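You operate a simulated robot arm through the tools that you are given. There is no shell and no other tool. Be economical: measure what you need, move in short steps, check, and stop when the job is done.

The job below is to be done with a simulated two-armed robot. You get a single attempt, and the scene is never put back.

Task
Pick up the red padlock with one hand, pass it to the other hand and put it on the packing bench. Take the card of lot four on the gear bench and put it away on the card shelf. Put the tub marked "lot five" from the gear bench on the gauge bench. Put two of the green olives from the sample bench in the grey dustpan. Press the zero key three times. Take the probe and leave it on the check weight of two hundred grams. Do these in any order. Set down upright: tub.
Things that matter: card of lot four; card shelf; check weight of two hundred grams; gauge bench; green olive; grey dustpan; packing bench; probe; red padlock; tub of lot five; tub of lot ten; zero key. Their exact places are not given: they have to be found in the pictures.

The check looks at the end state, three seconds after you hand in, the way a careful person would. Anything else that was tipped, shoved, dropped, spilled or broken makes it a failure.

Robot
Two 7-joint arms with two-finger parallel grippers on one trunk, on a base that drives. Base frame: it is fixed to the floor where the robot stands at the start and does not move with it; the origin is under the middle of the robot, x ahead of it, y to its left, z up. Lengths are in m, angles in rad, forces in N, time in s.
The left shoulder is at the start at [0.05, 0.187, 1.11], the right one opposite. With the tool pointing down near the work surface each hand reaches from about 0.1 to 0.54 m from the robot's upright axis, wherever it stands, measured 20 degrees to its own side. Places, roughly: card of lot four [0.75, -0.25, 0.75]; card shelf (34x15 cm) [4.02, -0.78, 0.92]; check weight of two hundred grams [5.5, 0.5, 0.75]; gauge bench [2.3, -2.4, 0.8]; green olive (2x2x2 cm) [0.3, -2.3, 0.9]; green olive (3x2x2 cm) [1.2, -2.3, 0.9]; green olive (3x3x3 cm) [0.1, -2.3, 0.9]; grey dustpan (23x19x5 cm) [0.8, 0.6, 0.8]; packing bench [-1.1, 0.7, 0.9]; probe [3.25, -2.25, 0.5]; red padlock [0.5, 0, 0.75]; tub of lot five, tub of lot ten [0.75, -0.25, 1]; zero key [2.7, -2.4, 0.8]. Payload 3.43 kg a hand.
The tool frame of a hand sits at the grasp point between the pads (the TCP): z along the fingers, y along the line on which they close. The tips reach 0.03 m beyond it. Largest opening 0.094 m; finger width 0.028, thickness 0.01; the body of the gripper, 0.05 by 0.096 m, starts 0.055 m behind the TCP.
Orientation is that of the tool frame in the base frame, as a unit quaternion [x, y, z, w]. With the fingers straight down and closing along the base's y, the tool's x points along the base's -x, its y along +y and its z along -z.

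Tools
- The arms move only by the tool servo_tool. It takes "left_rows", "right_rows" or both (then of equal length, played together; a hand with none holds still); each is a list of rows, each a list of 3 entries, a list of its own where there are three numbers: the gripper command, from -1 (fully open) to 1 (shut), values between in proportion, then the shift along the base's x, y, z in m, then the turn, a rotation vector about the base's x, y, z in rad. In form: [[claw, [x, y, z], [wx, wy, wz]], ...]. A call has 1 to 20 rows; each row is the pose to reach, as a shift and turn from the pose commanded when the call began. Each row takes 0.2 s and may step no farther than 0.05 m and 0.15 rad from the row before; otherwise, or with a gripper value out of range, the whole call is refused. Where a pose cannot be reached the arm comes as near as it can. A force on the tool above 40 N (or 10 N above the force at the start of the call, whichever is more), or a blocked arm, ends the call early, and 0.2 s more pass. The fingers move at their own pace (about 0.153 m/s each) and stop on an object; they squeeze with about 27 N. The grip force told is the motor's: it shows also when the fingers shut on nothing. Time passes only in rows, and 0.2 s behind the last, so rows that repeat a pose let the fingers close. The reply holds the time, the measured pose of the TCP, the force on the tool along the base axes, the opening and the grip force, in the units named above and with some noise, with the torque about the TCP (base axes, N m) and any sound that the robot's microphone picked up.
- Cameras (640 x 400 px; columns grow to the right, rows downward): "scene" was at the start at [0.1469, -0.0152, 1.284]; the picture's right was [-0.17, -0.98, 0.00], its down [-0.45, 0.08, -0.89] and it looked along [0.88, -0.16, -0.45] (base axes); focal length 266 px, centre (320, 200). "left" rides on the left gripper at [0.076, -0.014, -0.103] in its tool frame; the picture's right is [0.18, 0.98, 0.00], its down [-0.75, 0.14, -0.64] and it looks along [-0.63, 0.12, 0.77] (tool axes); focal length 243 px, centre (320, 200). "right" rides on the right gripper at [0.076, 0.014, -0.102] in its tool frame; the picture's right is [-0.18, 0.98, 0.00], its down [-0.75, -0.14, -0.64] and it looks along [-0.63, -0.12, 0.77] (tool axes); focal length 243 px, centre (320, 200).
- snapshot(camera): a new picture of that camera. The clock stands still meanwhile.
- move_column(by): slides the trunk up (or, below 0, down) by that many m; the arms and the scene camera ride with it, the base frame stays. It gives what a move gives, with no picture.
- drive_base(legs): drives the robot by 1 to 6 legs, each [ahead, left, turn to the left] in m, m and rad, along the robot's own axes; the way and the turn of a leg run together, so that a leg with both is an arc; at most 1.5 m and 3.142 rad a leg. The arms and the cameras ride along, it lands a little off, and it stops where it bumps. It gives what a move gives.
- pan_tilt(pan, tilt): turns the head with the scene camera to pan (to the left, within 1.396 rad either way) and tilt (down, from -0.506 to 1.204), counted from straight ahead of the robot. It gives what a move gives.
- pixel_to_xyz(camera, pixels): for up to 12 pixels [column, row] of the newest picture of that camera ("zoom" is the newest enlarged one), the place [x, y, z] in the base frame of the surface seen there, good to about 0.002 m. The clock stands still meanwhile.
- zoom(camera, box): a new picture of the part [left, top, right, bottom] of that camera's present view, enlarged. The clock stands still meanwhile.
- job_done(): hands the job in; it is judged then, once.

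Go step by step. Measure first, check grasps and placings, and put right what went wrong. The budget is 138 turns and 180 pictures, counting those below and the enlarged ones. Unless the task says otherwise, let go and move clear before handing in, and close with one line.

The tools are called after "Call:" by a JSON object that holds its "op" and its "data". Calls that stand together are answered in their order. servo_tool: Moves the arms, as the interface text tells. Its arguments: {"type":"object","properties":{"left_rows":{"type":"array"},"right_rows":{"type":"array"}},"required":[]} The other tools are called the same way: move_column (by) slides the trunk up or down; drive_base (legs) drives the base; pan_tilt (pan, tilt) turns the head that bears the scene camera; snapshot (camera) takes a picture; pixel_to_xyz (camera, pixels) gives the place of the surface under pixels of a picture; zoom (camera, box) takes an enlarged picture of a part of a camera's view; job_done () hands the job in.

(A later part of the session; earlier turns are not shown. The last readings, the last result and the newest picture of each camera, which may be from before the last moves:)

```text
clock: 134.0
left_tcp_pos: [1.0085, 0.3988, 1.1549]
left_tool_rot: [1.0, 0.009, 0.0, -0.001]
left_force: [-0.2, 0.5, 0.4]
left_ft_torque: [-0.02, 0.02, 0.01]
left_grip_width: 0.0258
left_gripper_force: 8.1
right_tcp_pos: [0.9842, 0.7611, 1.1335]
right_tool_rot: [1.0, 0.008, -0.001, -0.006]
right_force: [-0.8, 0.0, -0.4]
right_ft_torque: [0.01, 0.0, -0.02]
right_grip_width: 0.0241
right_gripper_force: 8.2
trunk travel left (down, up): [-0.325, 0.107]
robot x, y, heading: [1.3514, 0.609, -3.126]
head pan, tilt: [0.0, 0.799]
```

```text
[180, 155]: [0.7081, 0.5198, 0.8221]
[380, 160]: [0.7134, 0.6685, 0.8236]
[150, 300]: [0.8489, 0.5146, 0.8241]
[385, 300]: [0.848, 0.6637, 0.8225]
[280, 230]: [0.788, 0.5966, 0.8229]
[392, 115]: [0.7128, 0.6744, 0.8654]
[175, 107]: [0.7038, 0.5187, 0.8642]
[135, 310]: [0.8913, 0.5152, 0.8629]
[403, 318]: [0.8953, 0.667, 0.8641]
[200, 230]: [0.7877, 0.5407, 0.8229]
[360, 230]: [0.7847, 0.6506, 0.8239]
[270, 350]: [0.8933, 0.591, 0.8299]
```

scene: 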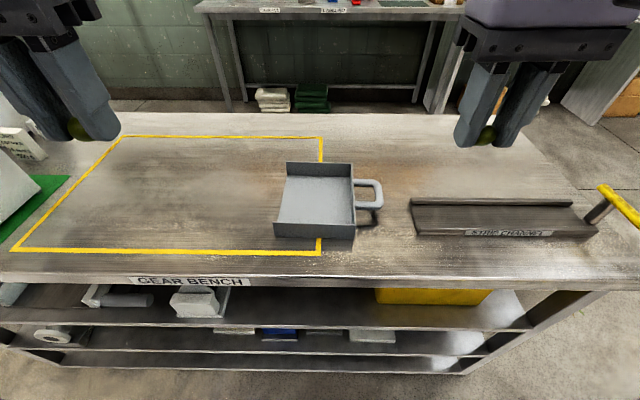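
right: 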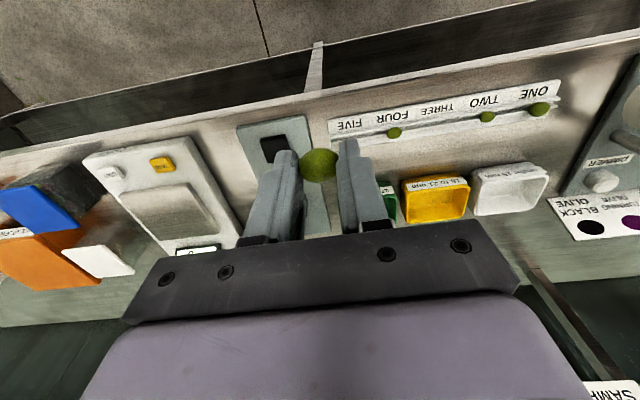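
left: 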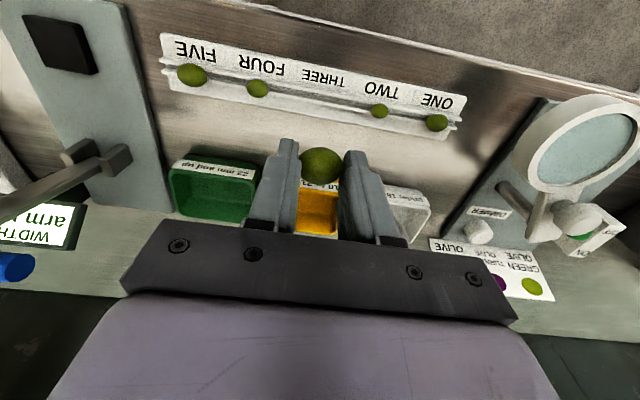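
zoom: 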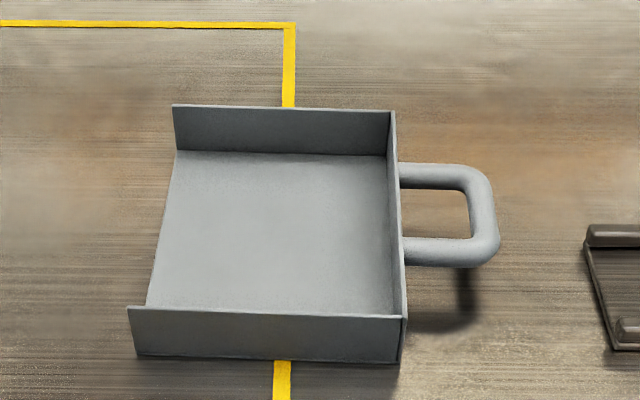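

Pan floor 0.8225; interior x 0.71–0.89, y 0.515–0.667. I'll place the left olive at (0.858,0.565).

Call:
{"op": "servo_tool", "data": {"left_rows": [[1, [-0.03, 0.033, 0], [0, 0, 0]], [1, [-0.06, 0.066, 0], [0, 0, 0]], [1, [-0.09, 0.1, 0], [0, 0, 0]], [1, [-0.12, 0.133, 0], [0, 0, 0]], [1, [-0.15, 0.166, 0], [0, 0, 0]], [1, [-0.15, 0.166, -0.045], [0, 0, 0]], [1, [-0.15, 0.166, -0.09], [0, 0, 0]], [1, [-0.15, 0.166, -0.135], [0, 0, 0]], [1, [-0.15, 0.166, -0.18], [0, 0, 0]], [1, [-0.15, 0.166, -0.22], [0, 0, 0]], [1, [-0.15, 0.166, -0.25], [0, 0, 0]], [1, [-0.15, 0.166, -0.25], [0, 0, 0]]]}}

Call:
{"op": "snapshot", "data": {"camera": "left"}}

Call:
{"op": "snapshot", "data": {"camera": "scene"}}

```text
clock: 136.6
left_tcp_pos: [0.8604, 0.5631, 0.9065]
left_tool_rot: [1.0, 0.008, 0.0, 0.0]
left_force: [0.1, 0.5, 0.3]
left_ft_torque: [-0.01, -0.02, -0.03]
left_grip_width: 0.0258
left_gripper_force: 7.6
right_tcp_pos: [0.983, 0.7601, 1.1326]
right_tool_rot: [1.0, 0.008, 0.0, -0.006]
right_force: [1.1, -0.7, -1.5]
right_ft_torque: [-0.01, 0.02, 0.04]
right_grip_width: 0.0245
right_gripper_force: 8.1
trunk travel left (down, up): [-0.325, 0.107]
robot x, y, heading: [1.3494, 0.6053, -3.129]
head pan, tilt: [0.0, 0.799]
```

```text
124 pictures are left
```

left: 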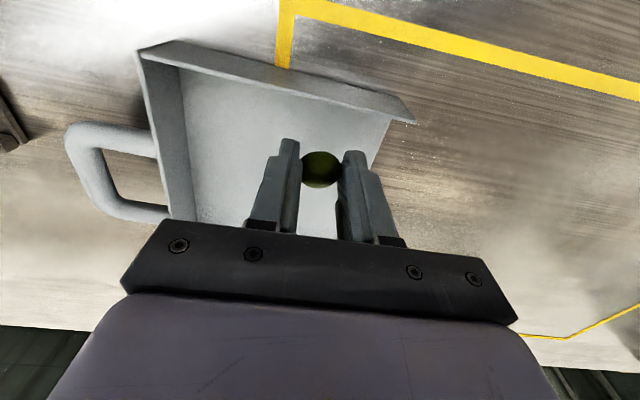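

```text
123 pictures are left
```

scene: 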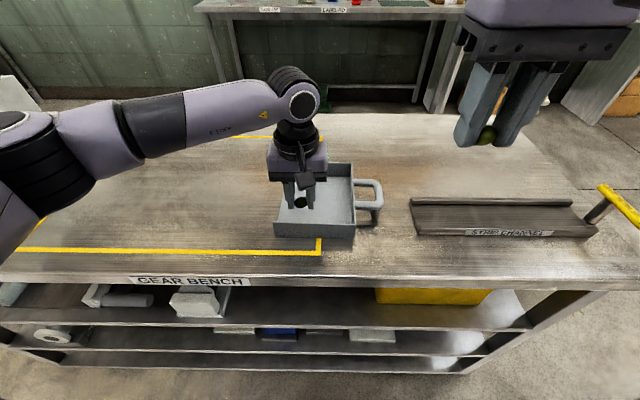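

I'll nudge 1.5 cm inward, lower to z≈0.861, release, and rise.

Call:
{"op": "servo_tool", "data": {"left_rows": [[1, [0, 0.015, 0], [0, 0, 0]], [1, [0, 0.015, -0.02], [0, 0, 0]], [1, [0, 0.015, -0.04], [0, 0, 0]], [1, [0, 0.015, -0.046], [0, 0, 0]], [1, [0, 0.015, -0.046], [0, 0, 0]], [0.3, [0, 0.015, -0.046], [0, 0, 0]], [0.1, [0, 0.015, -0.046], [0, 0, 0]], [0.1, [0, 0.015, -0.046], [0, 0, 0]], [0.1, [0, 0.015, -0.02], [0, 0, 0]], [0.1, [0, 0.015, 0.02], [0, 0, 0]], [0.1, [0, 0.015, 0.06], [0, 0, 0]], [0.1, [0, 0.015, 0.1], [0, 0, 0]]]}}

Call:
{"op": "snapshot", "data": {"camera": "left"}}

```text
clock: 139.2
left_tcp_pos: [0.8617, 0.5784, 1.0057]
left_tool_rot: [1.0, 0.008, 0.0, 0.001]
left_force: [-0.3, 0.3, 0.5]
left_ft_torque: [0.02, 0.0, 0.01]
left_grip_width: 0.0424
left_gripper_force: 0.1
right_tcp_pos: [0.9839, 0.7604, 1.1335]
right_tool_rot: [1.0, 0.008, 0.0, -0.006]
right_force: [0.3, -0.6, -0.6]
right_ft_torque: [-0.01, -0.02, -0.02]
right_grip_width: 0.0243
right_gripper_force: 8.2
trunk travel left (down, up): [-0.325, 0.107]
robot x, y, heading: [1.349, 0.6056, -3.128]
head pan, tilt: [0.0, 0.799]
```

```text
122 pictures are left
```

left: 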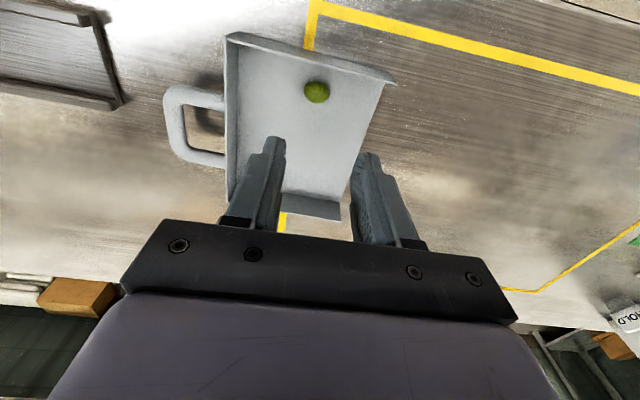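

The olive sits in the pan. I'll retract the left, then bring the right to (0.83,0.628).

Call:
{"op": "servo_tool", "data": {"left_rows": [[0.1, [0.01, -0.01, 0.04], [0, 0, 0]], [0.1, [0.03, -0.03, 0.08], [0, 0, 0]], [0, [0.05, -0.06, 0.11], [0, 0, 0]], [0, [0.08, -0.1, 0.13], [0, 0, 0]], [-0.5, [0.11, -0.14, 0.14], [0, 0, 0]], [-1, [0.13, -0.18, 0.145], [0, 0, 0]], [-1, [0.13, -0.18, 0.145], [0, 0, 0]], [-1, [0.13, -0.18, 0.145], [0, 0, 0]], [-1, [0.13, -0.18, 0.145], [0, 0, 0]], [-1, [0.13, -0.18, 0.145], [0, 0, 0]], [-1, [0.13, -0.18, 0.145], [0, 0, 0]], [-1, [0.13, -0.18, 0.145], [0, 0, 0]], [-1, [0.13, -0.18, 0.145], [0, 0, 0]]], "right_rows": [[1, [0, 0, 0], [0, 0, 0]], [1, [0, 0, 0], [0, 0, 0]], [1, [0, 0, 0], [0, 0, 0]], [1, [-0.035, -0.03, 0], [0, 0, 0]], [1, [-0.07, -0.06, 0], [0, 0, 0]], [1, [-0.105, -0.09, 0], [0, 0, 0]], [1, [-0.14, -0.115, 0], [0, 0, 0]], [1, [-0.154, -0.132, -0.03], [0, 0, 0]], [1, [-0.154, -0.132, -0.07], [0, 0, 0]], [1, [-0.154, -0.132, -0.115], [0, 0, 0]], [1, [-0.154, -0.132, -0.16], [0, 0, 0]], [1, [-0.154, -0.132, -0.2], [0, 0, 0]], [1, [-0.154, -0.132, -0.23], [0, 0, 0]]]}}

Call:
{"op": "snapshot", "data": {"camera": "right"}}

```text
refused: row 4 steps farther than a row can; nothing moved
```

```text
121 pictures are left
```

right: 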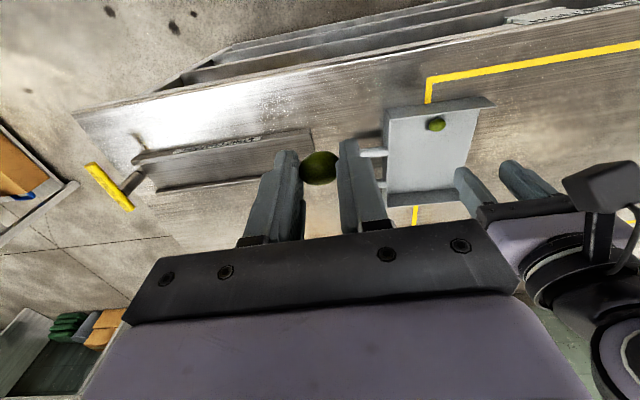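

Call:
{"op": "servo_tool", "data": {"left_rows": [[0.1, [0.01, -0.01, 0.04], [0, 0, 0]], [0.1, [0.03, -0.03, 0.08], [0, 0, 0]], [0, [0.05, -0.06, 0.11], [0, 0, 0]], [0, [0.075, -0.09, 0.13], [0, 0, 0]], [-0.5, [0.1, -0.125, 0.14], [0, 0, 0]], [-1, [0.12, -0.16, 0.145], [0, 0, 0]], [-1, [0.13, -0.18, 0.145], [0, 0, 0]], [-1, [0.13, -0.18, 0.145], [0, 0, 0]], [-1, [0.13, -0.18, 0.145], [0, 0, 0]], [-1, [0.13, -0.18, 0.145], [0, 0, 0]], [-1, [0.13, -0.18, 0.145], [0, 0, 0]], [-1, [0.13, -0.18, 0.145], [0, 0, 0]], [-1, [0.13, -0.18, 0.145], [0, 0, 0]]], "right_rows": [[1, [0, 0, 0], [0, 0, 0]], [1, [0, 0, 0], [0, 0, 0]], [1, [0, 0, 0], [0, 0, 0]], [1, [-0.035, -0.03, 0], [0, 0, 0]], [1, [-0.07, -0.06, 0], [0, 0, 0]], [1, [-0.105, -0.09, 0], [0, 0, 0]], [1, [-0.14, -0.115, 0], [0, 0, 0]], [1, [-0.154, -0.132, -0.03], [0, 0, 0]], [1, [-0.154, -0.132, -0.07], [0, 0, 0]], [1, [-0.154, -0.132, -0.115], [0, 0, 0]], [1, [-0.154, -0.132, -0.16], [0, 0, 0]], [1, [-0.154, -0.132, -0.2], [0, 0, 0]], [1, [-0.154, -0.132, -0.23], [0, 0, 0]]]}}

Call:
{"op": "snapshot", "data": {"camera": "right"}}

```text
clock: 142.0
left_tcp_pos: [0.9887, 0.3964, 1.1477]
left_tool_rot: [1.0, 0.008, 0.002, 0.0]
left_force: [0.5, 0.3, 0.4]
left_ft_torque: [0.02, -0.01, 0.02]
left_grip_width: 0.0941
left_gripper_force: 0.0
right_tcp_pos: [0.8317, 0.6265, 0.9027]
right_tool_rot: [1.0, 0.007, -0.001, -0.006]
right_force: [0.5, 0.2, 0.3]
right_ft_torque: [0.02, 0.0, 0.01]
right_grip_width: 0.0242
right_gripper_force: 8.1
trunk travel left (down, up): [-0.325, 0.107]
robot x, y, heading: [1.3471, 0.6072, -3.128]
head pan, tilt: [0.0, 0.799]
```

```text
120 pictures are left
```

right: 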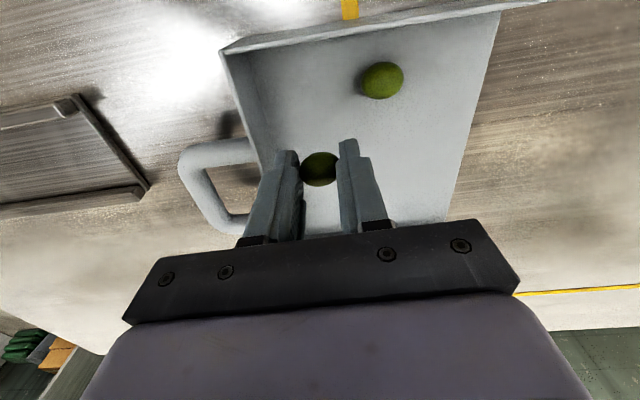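

Good. I'll lower 4.2 cm, release slightly, and rise and retract.

Call:
{"op": "servo_tool", "data": {"right_rows": [[1, [0, 0, -0.02], [0, 0, 0]], [1, [0, 0, -0.035], [0, 0, 0]], [1, [0, 0, -0.042], [0, 0, 0]], [1, [0, 0, -0.042], [0, 0, 0]], [0.35, [0, 0, -0.042], [0, 0, 0]], [0.2, [0, 0, -0.042], [0, 0, 0]], [0.2, [0, 0, -0.042], [0, 0, 0]], [0.2, [0, 0, -0.01], [0, 0, 0]], [0.2, [0, 0, 0.03], [0, 0, 0]], [0.2, [0, 0, 0.07], [0, 0, 0]], [0.2, [0, 0, 0.11], [0, 0, 0]], [0.2, [0.0, 0.0, 0.15], [0, 0, 0]], [0, [0.03, 0.02, 0.18], [0, 0, 0]], [-0.5, [0.06, 0.04, 0.21], [0, 0, 0]], [-1, [0.09, 0.07, 0.23], [0, 0, 0]], [-1, [0.12, 0.1, 0.24], [0, 0, 0]], [-1, [0.14, 0.13, 0.24], [0, 0, 0]]]}}

Call:
{"op": "zoom", "data": {"camera": "scene", "box": [240, 130, 420, 250]}}

```text
clock: 145.6
left_tcp_pos: [0.9915, 0.3969, 1.1488]
left_tool_rot: [1.0, 0.008, 0.0, 0.001]
left_force: [-0.2, -0.2, 0.3]
left_ft_torque: [0.0, 0.01, 0.01]
left_grip_width: 0.094
left_gripper_force: 0.0
right_tcp_pos: [0.9686, 0.7579, 1.1418]
right_tool_rot: [1.0, 0.007, -0.002, -0.007]
right_force: [0.2, 0.7, 0.2]
right_ft_torque: [-0.01, -0.01, 0.03]
right_grip_width: 0.0938
right_gripper_force: 0.1
trunk travel left (down, up): [-0.325, 0.107]
robot x, y, heading: [1.3496, 0.6079, -3.127]
head pan, tilt: [0.0, 0.799]
```

```text
3.33 times, centred on (330, 190) of scene
```

zoom: 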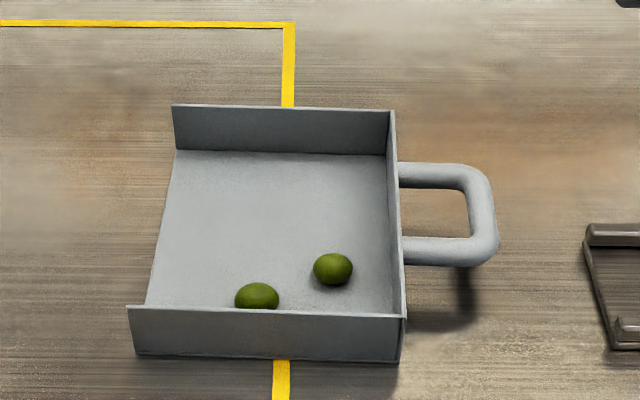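

Both olives are in the dustpan. Next I'll strafe to the lot-five tub along this far side.

Call:
{"op": "drive_base", "data": {"legs": [[-0.05, 0, 0], [0, 0.73, -0.01]]}}

Call:
{"op": "pan_tilt", "data": {"pan": 0.0, "tilt": 0.6}}

Call:
{"op": "snapshot", "data": {"camera": "scene"}}

Call:
{"op": "zoom", "data": {"camera": "scene", "box": [220, 120, 460, 270]}}

```text
clock: 152.9
left_tcp_pos: [1.0298, -0.314, 1.1482]
left_tool_rot: [1.0, -0.01, 0.0, 0.0]
left_force: [0.0, 0.0, -0.4]
left_ft_torque: [0.01, -0.03, -0.01]
left_grip_width: 0.0943
left_gripper_force: 0.0
right_tcp_pos: [1.0225, 0.048, 1.1427]
right_tool_rot: [1.0, -0.012, -0.001, -0.006]
right_force: [-0.3, -0.3, -0.7]
right_ft_torque: [0.0, -0.03, -0.01]
right_grip_width: 0.094
right_gripper_force: 0.0
trunk travel left (down, up): [-0.325, 0.107]
robot x, y, heading: [1.4011, -0.1171, 3.121]
head pan, tilt: [0.0, 0.799]
```

```text
clock: 153.7
left_tcp_pos: [1.0299, -0.3142, 1.1474]
left_tool_rot: [1.0, -0.011, 0.001, 0.0]
left_force: [-0.2, -0.6, -0.2]
left_ft_torque: [0.0, -0.05, 0.0]
left_grip_width: 0.0939
left_gripper_force: 0.1
right_tcp_pos: [1.0231, 0.0483, 1.1425]
right_tool_rot: [1.0, -0.012, 0.0, -0.007]
right_force: [-0.3, -0.6, -0.2]
right_ft_torque: [0.0, 0.01, -0.01]
right_grip_width: 0.0937
right_gripper_force: 0.1
trunk travel left (down, up): [-0.325, 0.107]
robot x, y, heading: [1.399, -0.1176, 3.119]
head pan, tilt: [0.0, 0.6]
```

```text
118 pictures are left
```

scene: 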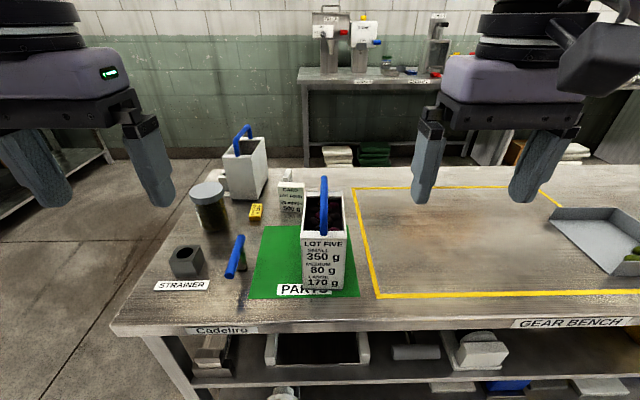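

```text
2.67 times, centred on (340, 195) of scene
```

zoom: 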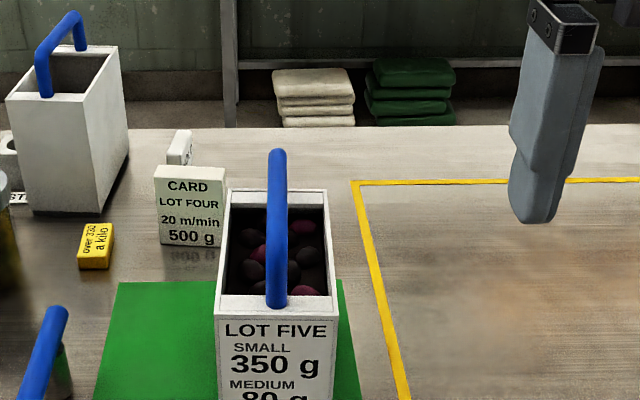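

LOT FIVE is confirmed, with loose contents. I'll measure the handle and the card.

Call:
{"op": "pixel_to_xyz", "data": {"camera": "zoom", "pixels": [[278, 155], [278, 180], [278, 210], [277, 240], [276, 265], [275, 295], [190, 168], [160, 180], [222, 180], [190, 230], [270, 190], [225, 300]]}}

```text
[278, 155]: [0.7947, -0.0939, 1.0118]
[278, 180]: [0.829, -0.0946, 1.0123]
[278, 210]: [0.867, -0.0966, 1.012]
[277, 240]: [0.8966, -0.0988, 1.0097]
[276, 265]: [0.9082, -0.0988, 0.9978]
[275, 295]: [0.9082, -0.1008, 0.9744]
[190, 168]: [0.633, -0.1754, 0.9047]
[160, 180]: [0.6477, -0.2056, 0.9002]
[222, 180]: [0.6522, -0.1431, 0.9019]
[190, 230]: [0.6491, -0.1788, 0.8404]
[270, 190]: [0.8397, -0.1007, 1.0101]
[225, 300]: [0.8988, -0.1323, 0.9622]
```

Handle bar: x 0.78–0.90, y≈-0.096, top z 1.012. I'll drive 8 cm closer and bring the right hand above it.

Call:
{"op": "drive_base", "data": {"legs": [[0.08, 0, 0.02]]}}

Call:
{"op": "pixel_to_xyz", "data": {"camera": "scene", "pixels": [[324, 200]]}}

Call:
{"op": "servo_tool", "data": {"right_rows": [[-1, [-0.02, -0.036, 0], [0, 0, 0]], [-1, [-0.04, -0.072, 0], [0, 0, 0]], [-1, [-0.06, -0.108, 0], [0, 0, 0]], [-1, [-0.08, -0.144, 0], [0, 0, 0]], [-1, [-0.1, -0.146, -0.02], [0, 0, 0]], [-1, [-0.1, -0.146, -0.06], [0, 0, 0]], [-1, [-0.1, -0.146, -0.06], [0, 0, 0]]]}}

Call:
{"op": "snapshot", "data": {"camera": "right"}}

Call:
{"op": "snapshot", "data": {"camera": "scene"}}

```text
clock: 154.7
left_tcp_pos: [0.9554, -0.3202, 1.1494]
left_tool_rot: [1.0, -0.002, 0.001, 0.0]
left_force: [-0.3, -0.7, 0.0]
left_ft_torque: [0.02, -0.03, -0.01]
left_grip_width: 0.0937
left_gripper_force: 0.1
right_tcp_pos: [0.9411, 0.0424, 1.1425]
right_tool_rot: [1.0, -0.002, -0.001, -0.006]
right_force: [-0.5, 0.7, 0.6]
right_ft_torque: [-0.01, -0.02, -0.01]
right_grip_width: 0.094
right_gripper_force: 0.1
trunk travel left (down, up): [-0.325, 0.107]
robot x, y, heading: [1.3233, -0.1172, 3.141]
head pan, tilt: [0.0, 0.6]
```

```text
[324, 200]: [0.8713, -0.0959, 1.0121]
```

```text
clock: 156.3
left_tcp_pos: [0.9554, -0.3202, 1.148]
left_tool_rot: [1.0, -0.001, 0.0, -0.001]
left_force: [0.0, -0.8, 0.3]
left_ft_torque: [-0.01, -0.01, 0.01]
left_grip_width: 0.094
left_gripper_force: 0.1
right_tcp_pos: [0.8409, -0.1038, 1.0815]
right_tool_rot: [1.0, -0.002, -0.002, -0.006]
right_force: [0.5, 0.0, 0.6]
right_ft_torque: [-0.05, 0.03, 0.0]
right_grip_width: 0.0937
right_gripper_force: 0.1
trunk travel left (down, up): [-0.325, 0.107]
robot x, y, heading: [1.3231, -0.1134, 3.134]
head pan, tilt: [0.0, 0.6]
```

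```text
116 pictures are left
```

right: 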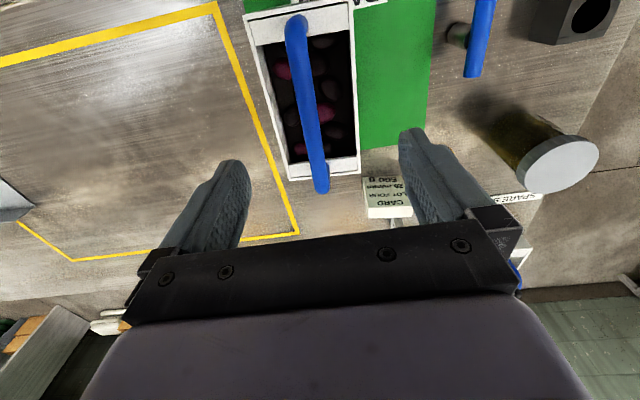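

```text
115 pictures are left
```

scene: 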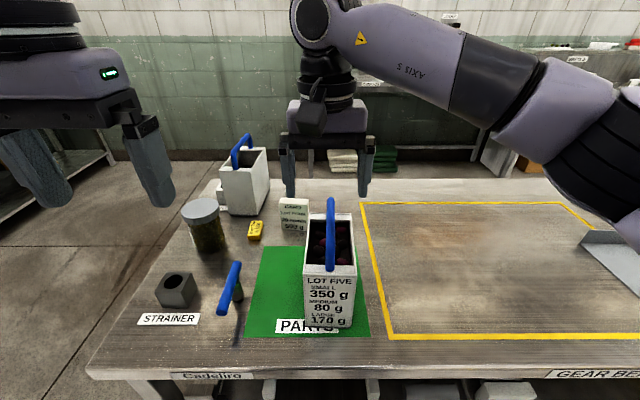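

The handle is at y≈-0.095, so I'll shift +0.008, descend to z≈1.003, close, and lift slightly.

Call:
{"op": "servo_tool", "data": {"right_rows": [[-1, [0, 0.008, 0], [0, 0, 0]], [-1, [0, 0.008, -0.03], [0, 0, 0]], [-1, [0, 0.008, -0.06], [0, 0, 0]], [-1, [0, 0.008, -0.078], [0, 0, 0]], [-1, [0, 0.008, -0.078], [0, 0, 0]], [0.3, [0, 0.008, -0.078], [0, 0, 0]], [1, [0, 0.008, -0.078], [0, 0, 0]], [1, [0, 0.008, -0.078], [0, 0, 0]], [1, [0, 0.008, -0.078], [0, 0, 0]], [1, [0, 0.008, -0.07], [0, 0, 0]], [1, [0, 0.008, -0.058], [0, 0, 0]], [1, [0, 0.008, -0.048], [0, 0, 0]], [1, [0, 0.008, -0.048], [0, 0, 0]]]}}

Call:
{"op": "snapshot", "data": {"camera": "scene"}}

```text
clock: 159.1
left_tcp_pos: [0.9545, -0.3198, 1.148]
left_tool_rot: [1.0, -0.001, 0.001, 0.0]
left_force: [-0.4, 0.2, -0.1]
left_ft_torque: [-0.01, 0.03, 0.01]
left_grip_width: 0.0939
left_gripper_force: 0.0
right_tcp_pos: [0.8406, -0.0954, 1.0334]
right_tool_rot: [1.0, -0.002, -0.001, -0.007]
right_force: [0.4, 0.0, -8.0]
right_ft_torque: [0.02, 0.01, 0.03]
right_grip_width: 0.018
right_gripper_force: 27.0
trunk travel left (down, up): [-0.325, 0.107]
robot x, y, heading: [1.3221, -0.1195, 3.136]
head pan, tilt: [0.0, 0.6]
```

```text
114 pictures are left
```

scene: 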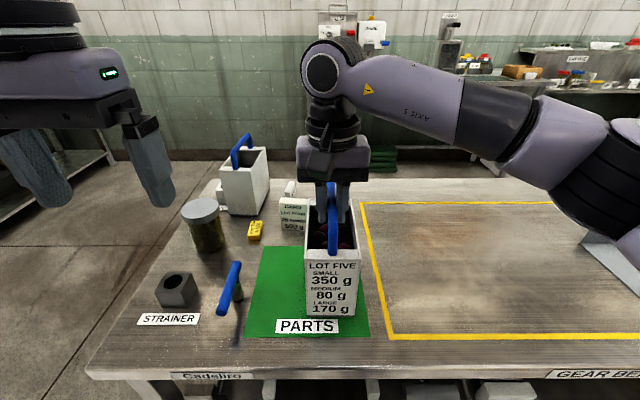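

Tub held, about 0.8 kg and balanced. I'll raise it, swing it to the right side, and measure the card region's neighbours.

Call:
{"op": "servo_tool", "data": {"right_rows": [[1, [0, 0, 0.02], [0, 0, 0]], [1, [0, 0, 0.04], [0, 0, 0]], [1, [0, 0, 0.06], [0, 0, 0]], [1, [0, 0, 0.08], [0, 0, 0]], [1, [0, 0.01, 0.1], [0, 0, 0]], [1, [0.01, 0.03, 0.11], [0, 0, 0]], [1, [0.02, 0.05, 0.12], [0, 0, 0]], [1, [0.035, 0.07, 0.12], [0, 0, 0]], [1, [0.05, 0.09, 0.12], [0, 0, 0]], [1, [0.065, 0.11, 0.12], [0, 0, 0]], [1, [0.08, 0.13, 0.12], [0, 0, 0]], [1, [0.095, 0.15, 0.12], [0, 0, 0]], [1, [0.11, 0.165, 0.12], [0, 0, 0]], [1, [0.115, 0.175, 0.12], [0, 0, 0]]]}}

Call:
{"op": "snapshot", "data": {"camera": "scene"}}

Call:
{"op": "pixel_to_xyz", "data": {"camera": "scene", "pixels": [[238, 266], [222, 308], [232, 285], [294, 200], [280, 205], [308, 205], [294, 228], [290, 186], [255, 230], [205, 205], [255, 170]]}}

```text
clock: 162.1
left_tcp_pos: [0.9545, -0.3195, 1.1476]
left_tool_rot: [1.0, -0.002, 0.001, 0.0]
left_force: [-0.2, -0.5, 0.1]
left_ft_torque: [0.03, 0.02, 0.02]
left_grip_width: 0.094
left_gripper_force: 0.1
right_tcp_pos: [0.957, 0.0803, 1.1545]
right_tool_rot: [1.0, -0.002, 0.0, -0.006]
right_force: [-0.6, 0.6, -7.8]
right_ft_torque: [0.02, 0.0, 0.01]
right_grip_width: 0.0181
right_gripper_force: 27.3
trunk travel left (down, up): [-0.325, 0.107]
robot x, y, heading: [1.3202, -0.1151, 3.136]
head pan, tilt: [0.0, 0.6]
```

```text
113 pictures are left
```

scene: 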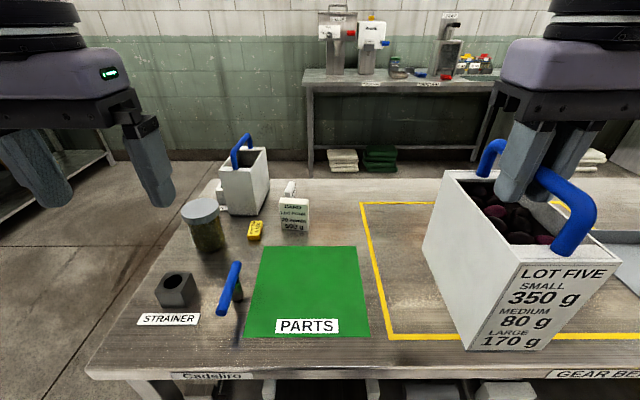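

```text
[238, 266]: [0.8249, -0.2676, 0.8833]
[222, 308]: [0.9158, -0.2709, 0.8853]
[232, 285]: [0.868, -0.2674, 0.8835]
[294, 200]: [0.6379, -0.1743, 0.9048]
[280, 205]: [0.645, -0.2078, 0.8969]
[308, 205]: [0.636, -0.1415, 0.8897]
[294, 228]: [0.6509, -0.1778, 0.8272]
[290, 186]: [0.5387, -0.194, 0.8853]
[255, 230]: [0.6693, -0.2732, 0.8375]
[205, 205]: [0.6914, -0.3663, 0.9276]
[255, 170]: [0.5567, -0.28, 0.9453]
```

The card centre is (0.643,-0.175), top 0.903. I'll tilt the left hand 0.9 rad forward and approach above the mat.

Call:
{"op": "servo_tool", "data": {"left_rows": [[-1, [-0.025, 0.02, 0], [0, 0.13, 0]], [-1, [-0.05, 0.04, -0.01], [0, 0.26, 0]], [-1, [-0.075, 0.06, -0.02], [0, 0.39, 0]], [-1, [-0.1, 0.08, -0.04], [0, 0.52, 0]], [-1, [-0.125, 0.1, -0.06], [0, 0.65, 0]], [-1, [-0.15, 0.12, -0.08], [0, 0.78, 0]], [-1, [-0.175, 0.145, -0.1], [0, 0.9, 0]], [-1, [-0.2, 0.145, -0.12], [0, 0.9, 0]], [-1, [-0.22, 0.145, -0.14], [0, 0.9, 0]], [-1, [-0.24, 0.145, -0.17], [0, 0.9, 0]], [-1, [-0.24, 0.145, -0.17], [0, 0.9, 0]]]}}

Call:
{"op": "snapshot", "data": {"camera": "scene"}}

Call:
{"op": "snapshot", "data": {"camera": "left"}}

```text
clock: 164.5
left_tcp_pos: [0.7151, -0.1747, 0.9771]
left_tool_rot: [0.9, -0.001, -0.435, 0.001]
left_force: [0.9, 0.0, 0.2]
left_ft_torque: [-0.04, -0.01, 0.03]
left_grip_width: 0.0939
left_gripper_force: 0.0
right_tcp_pos: [0.9571, 0.0801, 1.1556]
right_tool_rot: [1.0, -0.002, -0.001, -0.006]
right_force: [0.2, -0.4, -8.2]
right_ft_torque: [0.0, -0.01, 0.04]
right_grip_width: 0.0182
right_gripper_force: 26.6
trunk travel left (down, up): [-0.325, 0.107]
robot x, y, heading: [1.3198, -0.1156, 3.134]
head pan, tilt: [0.0, 0.6]
```

```text
112 pictures are left
```

scene: 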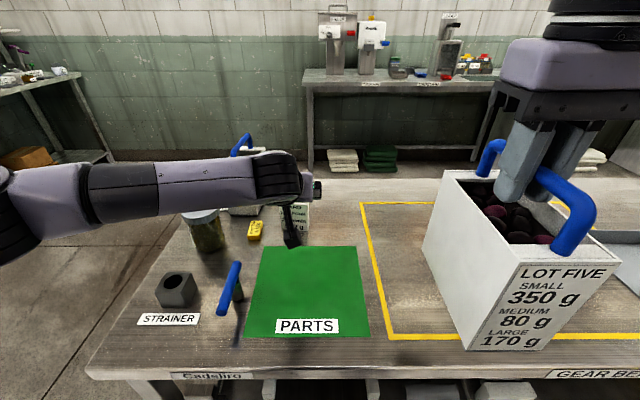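

```text
111 pictures are left
```

left: 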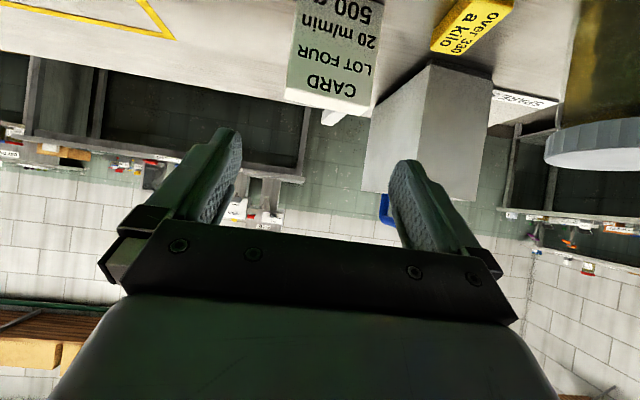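

I'll verify the card's lateral place through the left camera.

Call:
{"op": "pixel_to_xyz", "data": {"camera": "left", "pixels": [[290, 85], [373, 100], [330, 100], [335, 40], [330, 112]]}}

```text
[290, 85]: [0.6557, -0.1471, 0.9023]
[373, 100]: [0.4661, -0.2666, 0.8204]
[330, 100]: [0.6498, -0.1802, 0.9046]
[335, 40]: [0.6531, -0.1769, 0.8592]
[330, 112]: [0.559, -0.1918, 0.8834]
```

Card centre y≈-0.177. I'll go in, close, and lift.

Call:
{"op": "servo_tool", "data": {"left_rows": [[-1, [-0.02, -0.003, -0.025], [0, 0, 0]], [-1, [-0.045, -0.003, -0.055], [0, 0, 0]], [-1, [-0.07, -0.003, -0.085], [0, 0, 0]], [-1, [-0.07, -0.003, -0.085], [0, 0, 0]], [0.2, [-0.07, -0.003, -0.085], [0, 0, 0]], [1, [-0.07, -0.003, -0.085], [0, 0, 0]], [1, [-0.07, -0.003, -0.085], [0, 0, 0]], [1, [-0.07, -0.003, -0.06], [0, 0, 0]], [1, [-0.07, -0.003, -0.02], [0, 0, 0]], [1, [-0.07, -0.003, 0.02], [0, 0, 0]]]}}

Call:
{"op": "snapshot", "data": {"camera": "left"}}

Call:
{"op": "snapshot", "data": {"camera": "scene"}}

```text
clock: 166.7
left_tcp_pos: [0.6454, -0.1766, 0.9982]
left_tool_rot: [0.901, -0.001, -0.435, 0.001]
left_force: [0.5, -1.2, -0.1]
left_ft_torque: [0.01, 0.01, 0.0]
left_grip_width: 0.0745
left_gripper_force: 27.2
right_tcp_pos: [0.958, 0.0803, 1.1551]
right_tool_rot: [1.0, -0.001, 0.0, -0.006]
right_force: [-0.3, -0.5, -7.2]
right_ft_torque: [0.01, -0.01, 0.03]
right_grip_width: 0.0179
right_gripper_force: 27.5
trunk travel left (down, up): [-0.325, 0.107]
robot x, y, heading: [1.3202, -0.1148, 3.139]
head pan, tilt: [0.0, 0.6]
```

```text
110 pictures are left
```

left: 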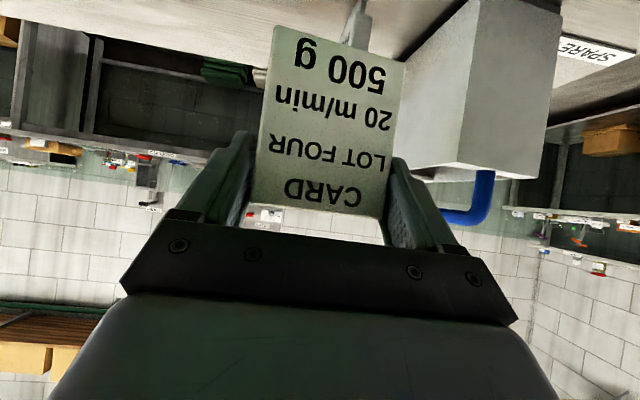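

```text
109 pictures are left
```

scene: 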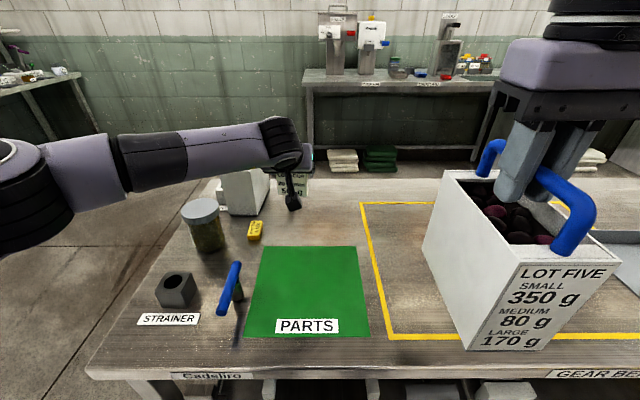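

The card is in hand. I'll retract, back out and drive toward the gauge bench at (2.3,-2.4).

Call:
{"op": "servo_tool", "data": {"left_rows": [[1, [0.0, 0, 0.04], [0, 0, 0]], [1, [0.01, 0, 0.08], [0, 0, 0]], [1, [0.03, -0.01, 0.11], [0, 0, 0]], [1, [0.07, -0.02, 0.13], [0, 0, 0]], [1, [0.11, -0.03, 0.14], [0, 0, 0]], [1, [0.15, -0.04, 0.15], [0, 0, 0]], [1, [0.19, -0.06, 0.15], [0, 0, 0]], [1, [0.22, -0.08, 0.15], [0, 0, 0]], [1, [0.25, -0.1, 0.15], [0, 0, 0]], [1, [0.27, -0.12, 0.15], [0, 0, 0]]]}}

Call:
{"op": "drive_base", "data": {"legs": [[-0.35, 0, 0], [0, 0, 1.57], [1.25, 0, 0]]}}

Call:
{"op": "pan_tilt", "data": {"pan": 0.3, "tilt": 0.4}}

Call:
{"op": "snapshot", "data": {"camera": "scene"}}

```text
clock: 168.9
left_tcp_pos: [0.9139, -0.2954, 1.1469]
left_tool_rot: [0.901, -0.001, -0.434, 0.001]
left_force: [0.2, -0.9, -1.6]
left_ft_torque: [-0.01, -0.01, -0.01]
left_grip_width: 0.0746
left_gripper_force: 26.7
right_tcp_pos: [0.9579, 0.0798, 1.1549]
right_tool_rot: [1.0, -0.002, -0.001, -0.006]
right_force: [-0.6, -0.1, -7.0]
right_ft_torque: [0.0, -0.03, -0.01]
right_grip_width: 0.0181
right_gripper_force: 26.9
trunk travel left (down, up): [-0.325, 0.107]
robot x, y, heading: [1.3209, -0.117, 3.141]
head pan, tilt: [0.0, 0.6]
```

```text
clock: 180.9
left_tcp_pos: [1.943, -1.722, 1.1486]
left_tool_rot: [0.617, 0.657, -0.296, 0.318]
left_force: [0.8, -0.5, -2.1]
left_ft_torque: [-0.01, 0.0, 0.0]
left_grip_width: 0.0742
left_gripper_force: 27.9
right_tcp_pos: [1.5656, -1.7041, 1.1547]
right_tool_rot: [0.685, 0.728, -0.005, -0.003]
right_force: [0.1, 0.0, -6.8]
right_ft_torque: [0.02, -0.02, -0.01]
right_grip_width: 0.0181
right_gripper_force: 26.3
trunk travel left (down, up): [-0.325, 0.107]
robot x, y, heading: [1.7341, -1.3267, -1.511]
head pan, tilt: [0.0, 0.6]
```

```text
clock: 181.7
left_tcp_pos: [1.9427, -1.7224, 1.1472]
left_tool_rot: [0.616, 0.657, -0.296, 0.318]
left_force: [0.8, 0.0, -0.7]
left_ft_torque: [-0.01, 0.0, -0.02]
left_grip_width: 0.0741
left_gripper_force: 27.1
right_tcp_pos: [1.565, -1.7037, 1.1552]
right_tool_rot: [0.685, 0.728, -0.005, -0.004]
right_force: [1.0, 0.3, -7.6]
right_ft_torque: [0.0, -0.01, 0.02]
right_grip_width: 0.0184
right_gripper_force: 26.5
trunk travel left (down, up): [-0.325, 0.107]
robot x, y, heading: [1.7374, -1.328, -1.51]
head pan, tilt: [0.3, 0.4]
```

```text
108 pictures are left
```

scene: 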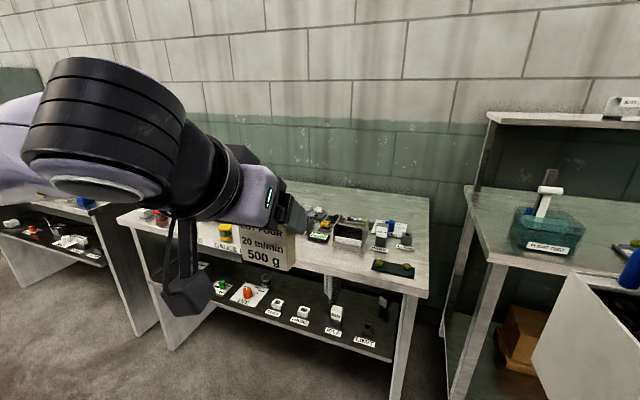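

The gauge bench is straight ahead-left (230–430,190–290). I'll strafe left 0.5 m and look.

Call:
{"op": "drive_base", "data": {"legs": [[0, 0.5, -0.06]]}}

Call:
{"op": "pan_tilt", "data": {"pan": 0.0, "tilt": 0.5}}

Call:
{"op": "snapshot", "data": {"camera": "scene"}}

Call:
{"op": "zoom", "data": {"camera": "scene", "box": [200, 150, 460, 310]}}

```text
clock: 186.7
left_tcp_pos: [2.4343, -1.7182, 1.1477]
left_tool_rot: [0.636, 0.638, -0.306, 0.308]
left_force: [0.5, 0.6, -1.3]
left_ft_torque: [-0.01, 0.01, -0.01]
left_grip_width: 0.074
left_gripper_force: 26.8
right_tcp_pos: [2.06, -1.6758, 1.1558]
right_tool_rot: [0.706, 0.708, -0.004, -0.004]
right_force: [-0.3, -0.8, -7.9]
right_ft_torque: [0.0, -0.02, 0.01]
right_grip_width: 0.0182
right_gripper_force: 26.8
trunk travel left (down, up): [-0.325, 0.107]
robot x, y, heading: [2.2517, -1.3109, -1.572]
head pan, tilt: [0.3, 0.4]
```

```text
clock: 187.5
left_tcp_pos: [2.434, -1.7182, 1.1468]
left_tool_rot: [0.636, 0.638, -0.306, 0.309]
left_force: [0.1, -0.1, -0.8]
left_ft_torque: [0.0, 0.0, 0.0]
left_grip_width: 0.0744
left_gripper_force: 26.5
right_tcp_pos: [2.0586, -1.6756, 1.1545]
right_tool_rot: [0.707, 0.708, -0.005, -0.004]
right_force: [0.0, 0.2, -7.5]
right_ft_torque: [0.03, -0.02, 0.01]
right_grip_width: 0.018
right_gripper_force: 27.5
trunk travel left (down, up): [-0.325, 0.107]
robot x, y, heading: [2.2562, -1.311, -1.57]
head pan, tilt: [0.0, 0.499]
```

```text
107 pictures are left
```

scene: 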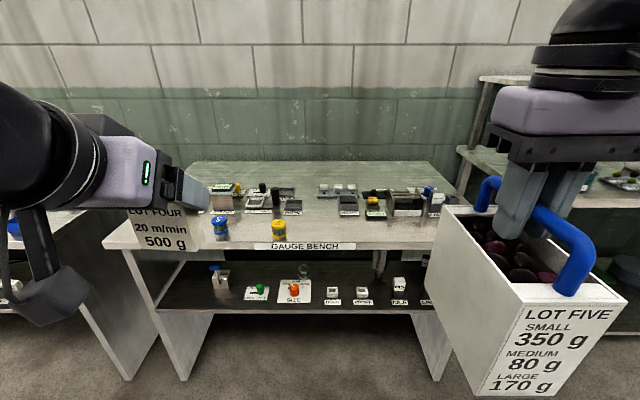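

```text
2.46 times, centred on (330, 230) of scene
```

zoom: 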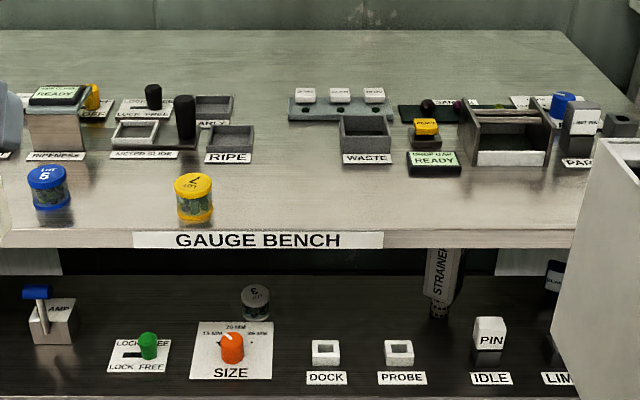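

The gauge bench is confirmed. I'll measure the free strip at the front and the key bank.

Call:
{"op": "pixel_to_xyz", "data": {"camera": "zoom", "pixels": [[250, 225], [400, 225], [250, 175], [400, 190], [345, 165], [435, 172], [540, 165], [560, 220], [200, 195], [340, 92], [10, 225], [480, 200]]}}

Call:
{"op": "zoom", "data": {"camera": "scene", "box": [300, 160, 450, 240]}}

```text
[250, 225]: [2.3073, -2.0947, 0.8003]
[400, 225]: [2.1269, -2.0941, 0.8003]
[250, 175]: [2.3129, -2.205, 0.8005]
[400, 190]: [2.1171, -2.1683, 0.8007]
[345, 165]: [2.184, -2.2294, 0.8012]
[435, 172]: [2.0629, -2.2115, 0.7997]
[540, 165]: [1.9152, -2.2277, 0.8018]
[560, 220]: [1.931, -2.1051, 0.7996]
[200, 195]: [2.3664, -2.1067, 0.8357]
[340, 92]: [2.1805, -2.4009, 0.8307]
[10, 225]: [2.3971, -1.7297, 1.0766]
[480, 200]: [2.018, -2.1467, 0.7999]
```

```text
4.27 times, centred on (375, 200) of scene
```

zoom: 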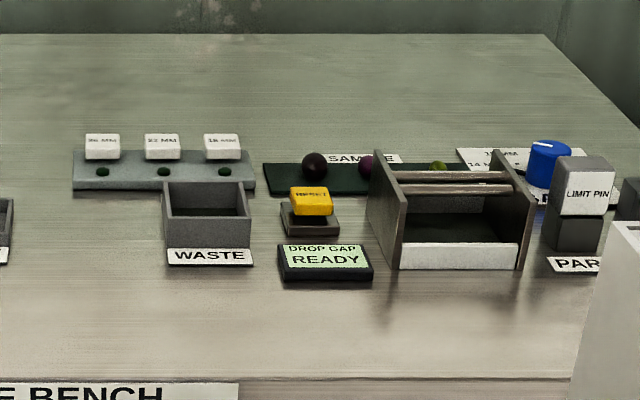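

There's a gap between RIPE and WASTE at x≈2.26. I'll measure its exact bounds.

Call:
{"op": "zoom", "data": {"camera": "scene", "box": [260, 180, 370, 250]}}

Call:
{"op": "pixel_to_xyz", "data": {"camera": "scene", "pixels": [[302, 213], [302, 205], [340, 212], [339, 216], [340, 200], [287, 232], [320, 248], [320, 195], [285, 225], [355, 217]]}}

```text
5.71 times, centred on (315, 215) of scene
```

zoom: 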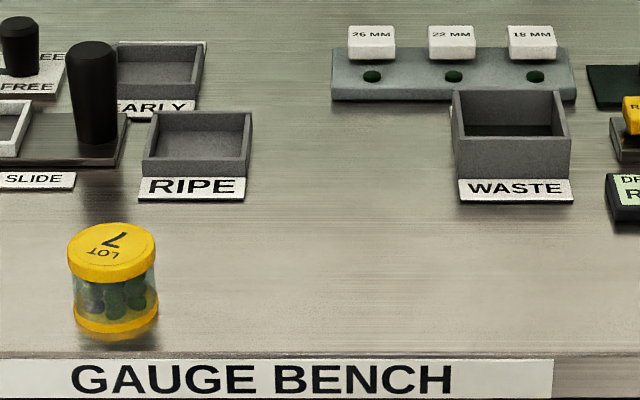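

```text
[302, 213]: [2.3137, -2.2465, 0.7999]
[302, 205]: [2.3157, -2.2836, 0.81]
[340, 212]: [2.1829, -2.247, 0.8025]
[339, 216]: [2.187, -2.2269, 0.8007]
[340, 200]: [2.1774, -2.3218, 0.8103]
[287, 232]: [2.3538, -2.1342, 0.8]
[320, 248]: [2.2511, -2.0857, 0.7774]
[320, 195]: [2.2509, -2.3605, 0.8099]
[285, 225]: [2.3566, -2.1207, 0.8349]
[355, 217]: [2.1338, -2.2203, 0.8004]
```

Gap: x 2.19–2.31, y -2.08…-2.34; target centre (2.25,-2.19). I'll drive closer.

Call:
{"op": "drive_base", "data": {"legs": [[0, 0.08, 0], [0.38, 0, 0]]}}

Call:
{"op": "snapshot", "data": {"camera": "scene"}}

Call:
{"op": "snapshot", "data": {"camera": "right"}}

```text
clock: 190.9
left_tcp_pos: [2.5107, -2.0964, 1.1472]
left_tool_rot: [0.638, 0.636, -0.307, 0.308]
left_force: [-0.6, -0.2, -1.0]
left_ft_torque: [0.0, 0.0, -0.01]
left_grip_width: 0.0738
left_gripper_force: 26.9
right_tcp_pos: [2.1371, -2.0522, 1.1547]
right_tool_rot: [0.709, 0.705, -0.005, -0.004]
right_force: [0.8, -0.6, -7.3]
right_ft_torque: [0.01, -0.01, -0.01]
right_grip_width: 0.0182
right_gripper_force: 26.9
trunk travel left (down, up): [-0.325, 0.107]
robot x, y, heading: [2.3305, -1.6898, -1.575]
head pan, tilt: [0.0, 0.499]
```

```text
103 pictures are left
```

scene: 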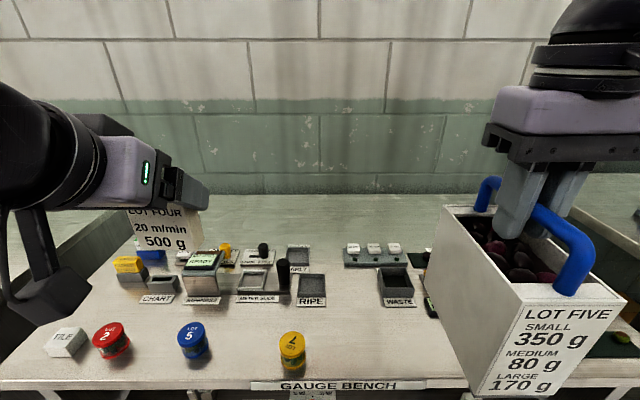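

```text
102 pictures are left
```

right: 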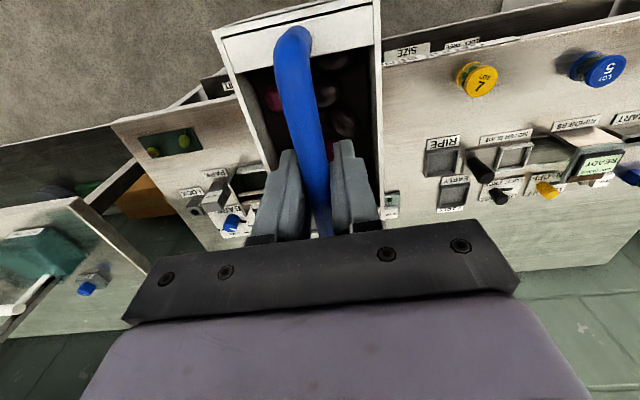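

I'll move the tub above the gap and lower to about 3 cm above the bench.

Call:
{"op": "servo_tool", "data": {"right_rows": [[1, [0.02, -0.025, 0], [0, 0, 0]], [1, [0.04, -0.05, 0], [0, 0, 0]], [1, [0.06, -0.075, 0], [0, 0, 0]], [1, [0.08, -0.1, 0], [0, 0, 0]], [1, [0.1, -0.12, 0], [0, 0, 0]], [1, [0.113, -0.138, 0], [0, 0, 0]], [1, [0.113, -0.138, -0.03], [0, 0, 0]], [1, [0.113, -0.138, -0.06], [0, 0, 0]], [1, [0.113, -0.138, -0.09], [0, 0, 0]], [1, [0.113, -0.138, -0.115], [0, 0, 0]], [1, [0.113, -0.138, -0.135], [0, 0, 0]], [1, [0.113, -0.138, -0.135], [0, 0, 0]]]}}

Call:
{"op": "snapshot", "data": {"camera": "scene"}}

Call:
{"op": "snapshot", "data": {"camera": "right"}}

```text
clock: 193.5
left_tcp_pos: [2.5115, -2.096, 1.1479]
left_tool_rot: [0.638, 0.636, -0.307, 0.308]
left_force: [0.6, 0.1, 0.0]
left_ft_torque: [-0.02, -0.02, 0.01]
left_grip_width: 0.0739
left_gripper_force: 26.7
right_tcp_pos: [2.2479, -2.1902, 1.0197]
right_tool_rot: [0.709, 0.705, -0.005, -0.004]
right_force: [0.4, 0.1, -6.4]
right_ft_torque: [0.02, 0.02, 0.01]
right_grip_width: 0.0181
right_gripper_force: 26.5
trunk travel left (down, up): [-0.325, 0.107]
robot x, y, heading: [2.3352, -1.688, -1.579]
head pan, tilt: [0.0, 0.499]
```

```text
101 pictures are left
```

scene: 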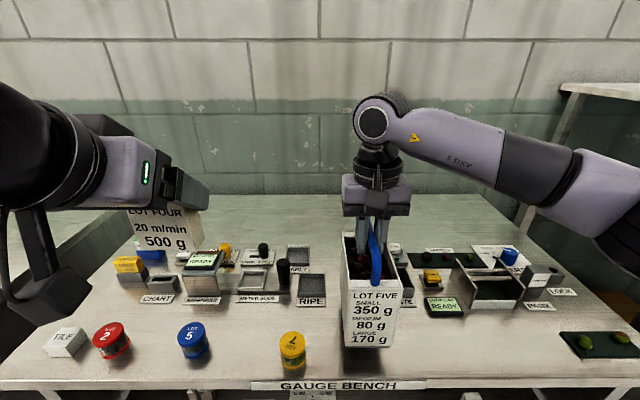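

```text
100 pictures are left
```

right: 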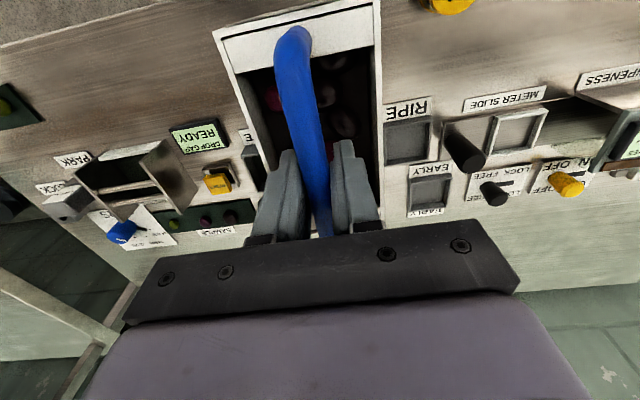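

I'll measure the tub's extents against its neighbours before lowering.

Call:
{"op": "pixel_to_xyz", "data": {"camera": "scene", "pixels": [[348, 300], [398, 295], [349, 340], [388, 342], [346, 240], [325, 300], [404, 290], [402, 275], [344, 330]]}}

Call:
{"op": "zoom", "data": {"camera": "scene", "box": [280, 210, 440, 370]}}

```text
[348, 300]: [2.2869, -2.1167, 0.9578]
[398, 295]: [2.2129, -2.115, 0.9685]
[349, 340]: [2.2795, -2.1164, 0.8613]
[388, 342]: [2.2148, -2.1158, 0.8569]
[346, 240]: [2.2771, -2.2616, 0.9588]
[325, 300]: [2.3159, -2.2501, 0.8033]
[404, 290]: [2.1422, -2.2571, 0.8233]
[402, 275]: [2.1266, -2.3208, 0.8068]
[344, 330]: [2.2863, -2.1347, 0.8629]
```

```text
2.50 times, centred on (360, 290) of scene
```

zoom: 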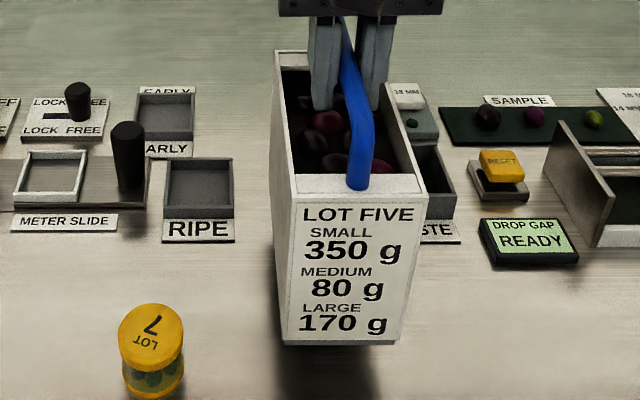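

Clearances are about 1 cm; shifting +1 cm in x, then lowering 3.6 cm slowly.

Call:
{"op": "servo_tool", "data": {"right_rows": [[1, [0.01, 0.005, 0], [0, 0, 0]], [1, [0.01, 0.005, -0.012], [0, 0, 0]], [1, [0.01, 0.005, -0.024], [0, 0, 0]], [1, [0.01, 0.005, -0.032], [0, 0, 0]], [1, [0.01, 0.005, -0.036], [0, 0, 0]], [1, [0.01, 0.005, -0.036], [0, 0, 0]]]}}

Call:
{"op": "zoom", "data": {"camera": "scene", "box": [280, 210, 440, 370]}}

```text
clock: 194.9
left_tcp_pos: [2.5122, -2.0965, 1.1476]
left_tool_rot: [0.638, 0.636, -0.306, 0.308]
left_force: [0.5, 0.9, -0.4]
left_ft_torque: [-0.03, 0.0, 0.0]
left_grip_width: 0.0741
left_gripper_force: 27.2
right_tcp_pos: [2.259, -2.1856, 0.9844]
right_tool_rot: [0.709, 0.705, -0.005, -0.004]
right_force: [0.1, 0.3, -7.8]
right_ft_torque: [0.05, -0.03, 0.0]
right_grip_width: 0.0182
right_gripper_force: 26.9
trunk travel left (down, up): [-0.325, 0.107]
robot x, y, heading: [2.3344, -1.6896, -1.57]
head pan, tilt: [0.0, 0.499]
```

```text
2.50 times, centred on (360, 290) of scene
```

zoom: 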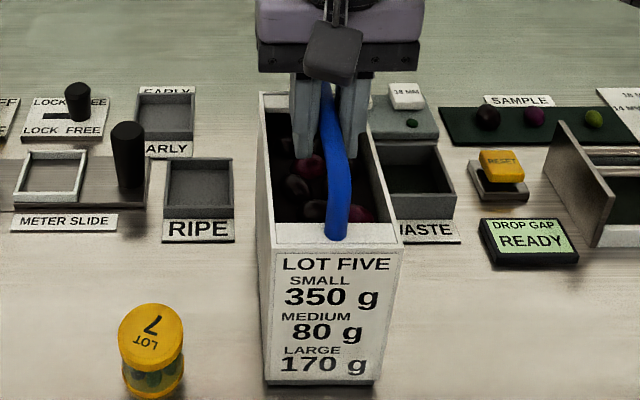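

It's still carrying the full weight; I'll lower up to 4 mm more and check the force.

Call:
{"op": "servo_tool", "data": {"right_rows": [[1, [0, 0, -0.002], [0, 0, 0]], [1, [0, 0, -0.003], [0, 0, 0]], [1, [0, 0, -0.003], [0, 0, 0]]]}}

```text
clock: 195.7
left_tcp_pos: [2.5099, -2.0953, 1.1462]
left_tool_rot: [0.637, 0.636, -0.306, 0.309]
left_force: [0.3, -0.1, 0.7]
left_ft_torque: [0.0, -0.02, -0.02]
left_grip_width: 0.0739
left_gripper_force: 27.2
right_tcp_pos: [2.2598, -2.1845, 0.982]
right_tool_rot: [0.709, 0.705, -0.005, -0.003]
right_force: [-1.3, 0.3, -4.0]
right_ft_torque: [-0.04, 0.03, 0.01]
right_grip_width: 0.0182
right_gripper_force: 27.5
trunk travel left (down, up): [-0.325, 0.107]
robot x, y, heading: [2.3336, -1.6933, -1.578]
head pan, tilt: [0.0, 0.499]
```

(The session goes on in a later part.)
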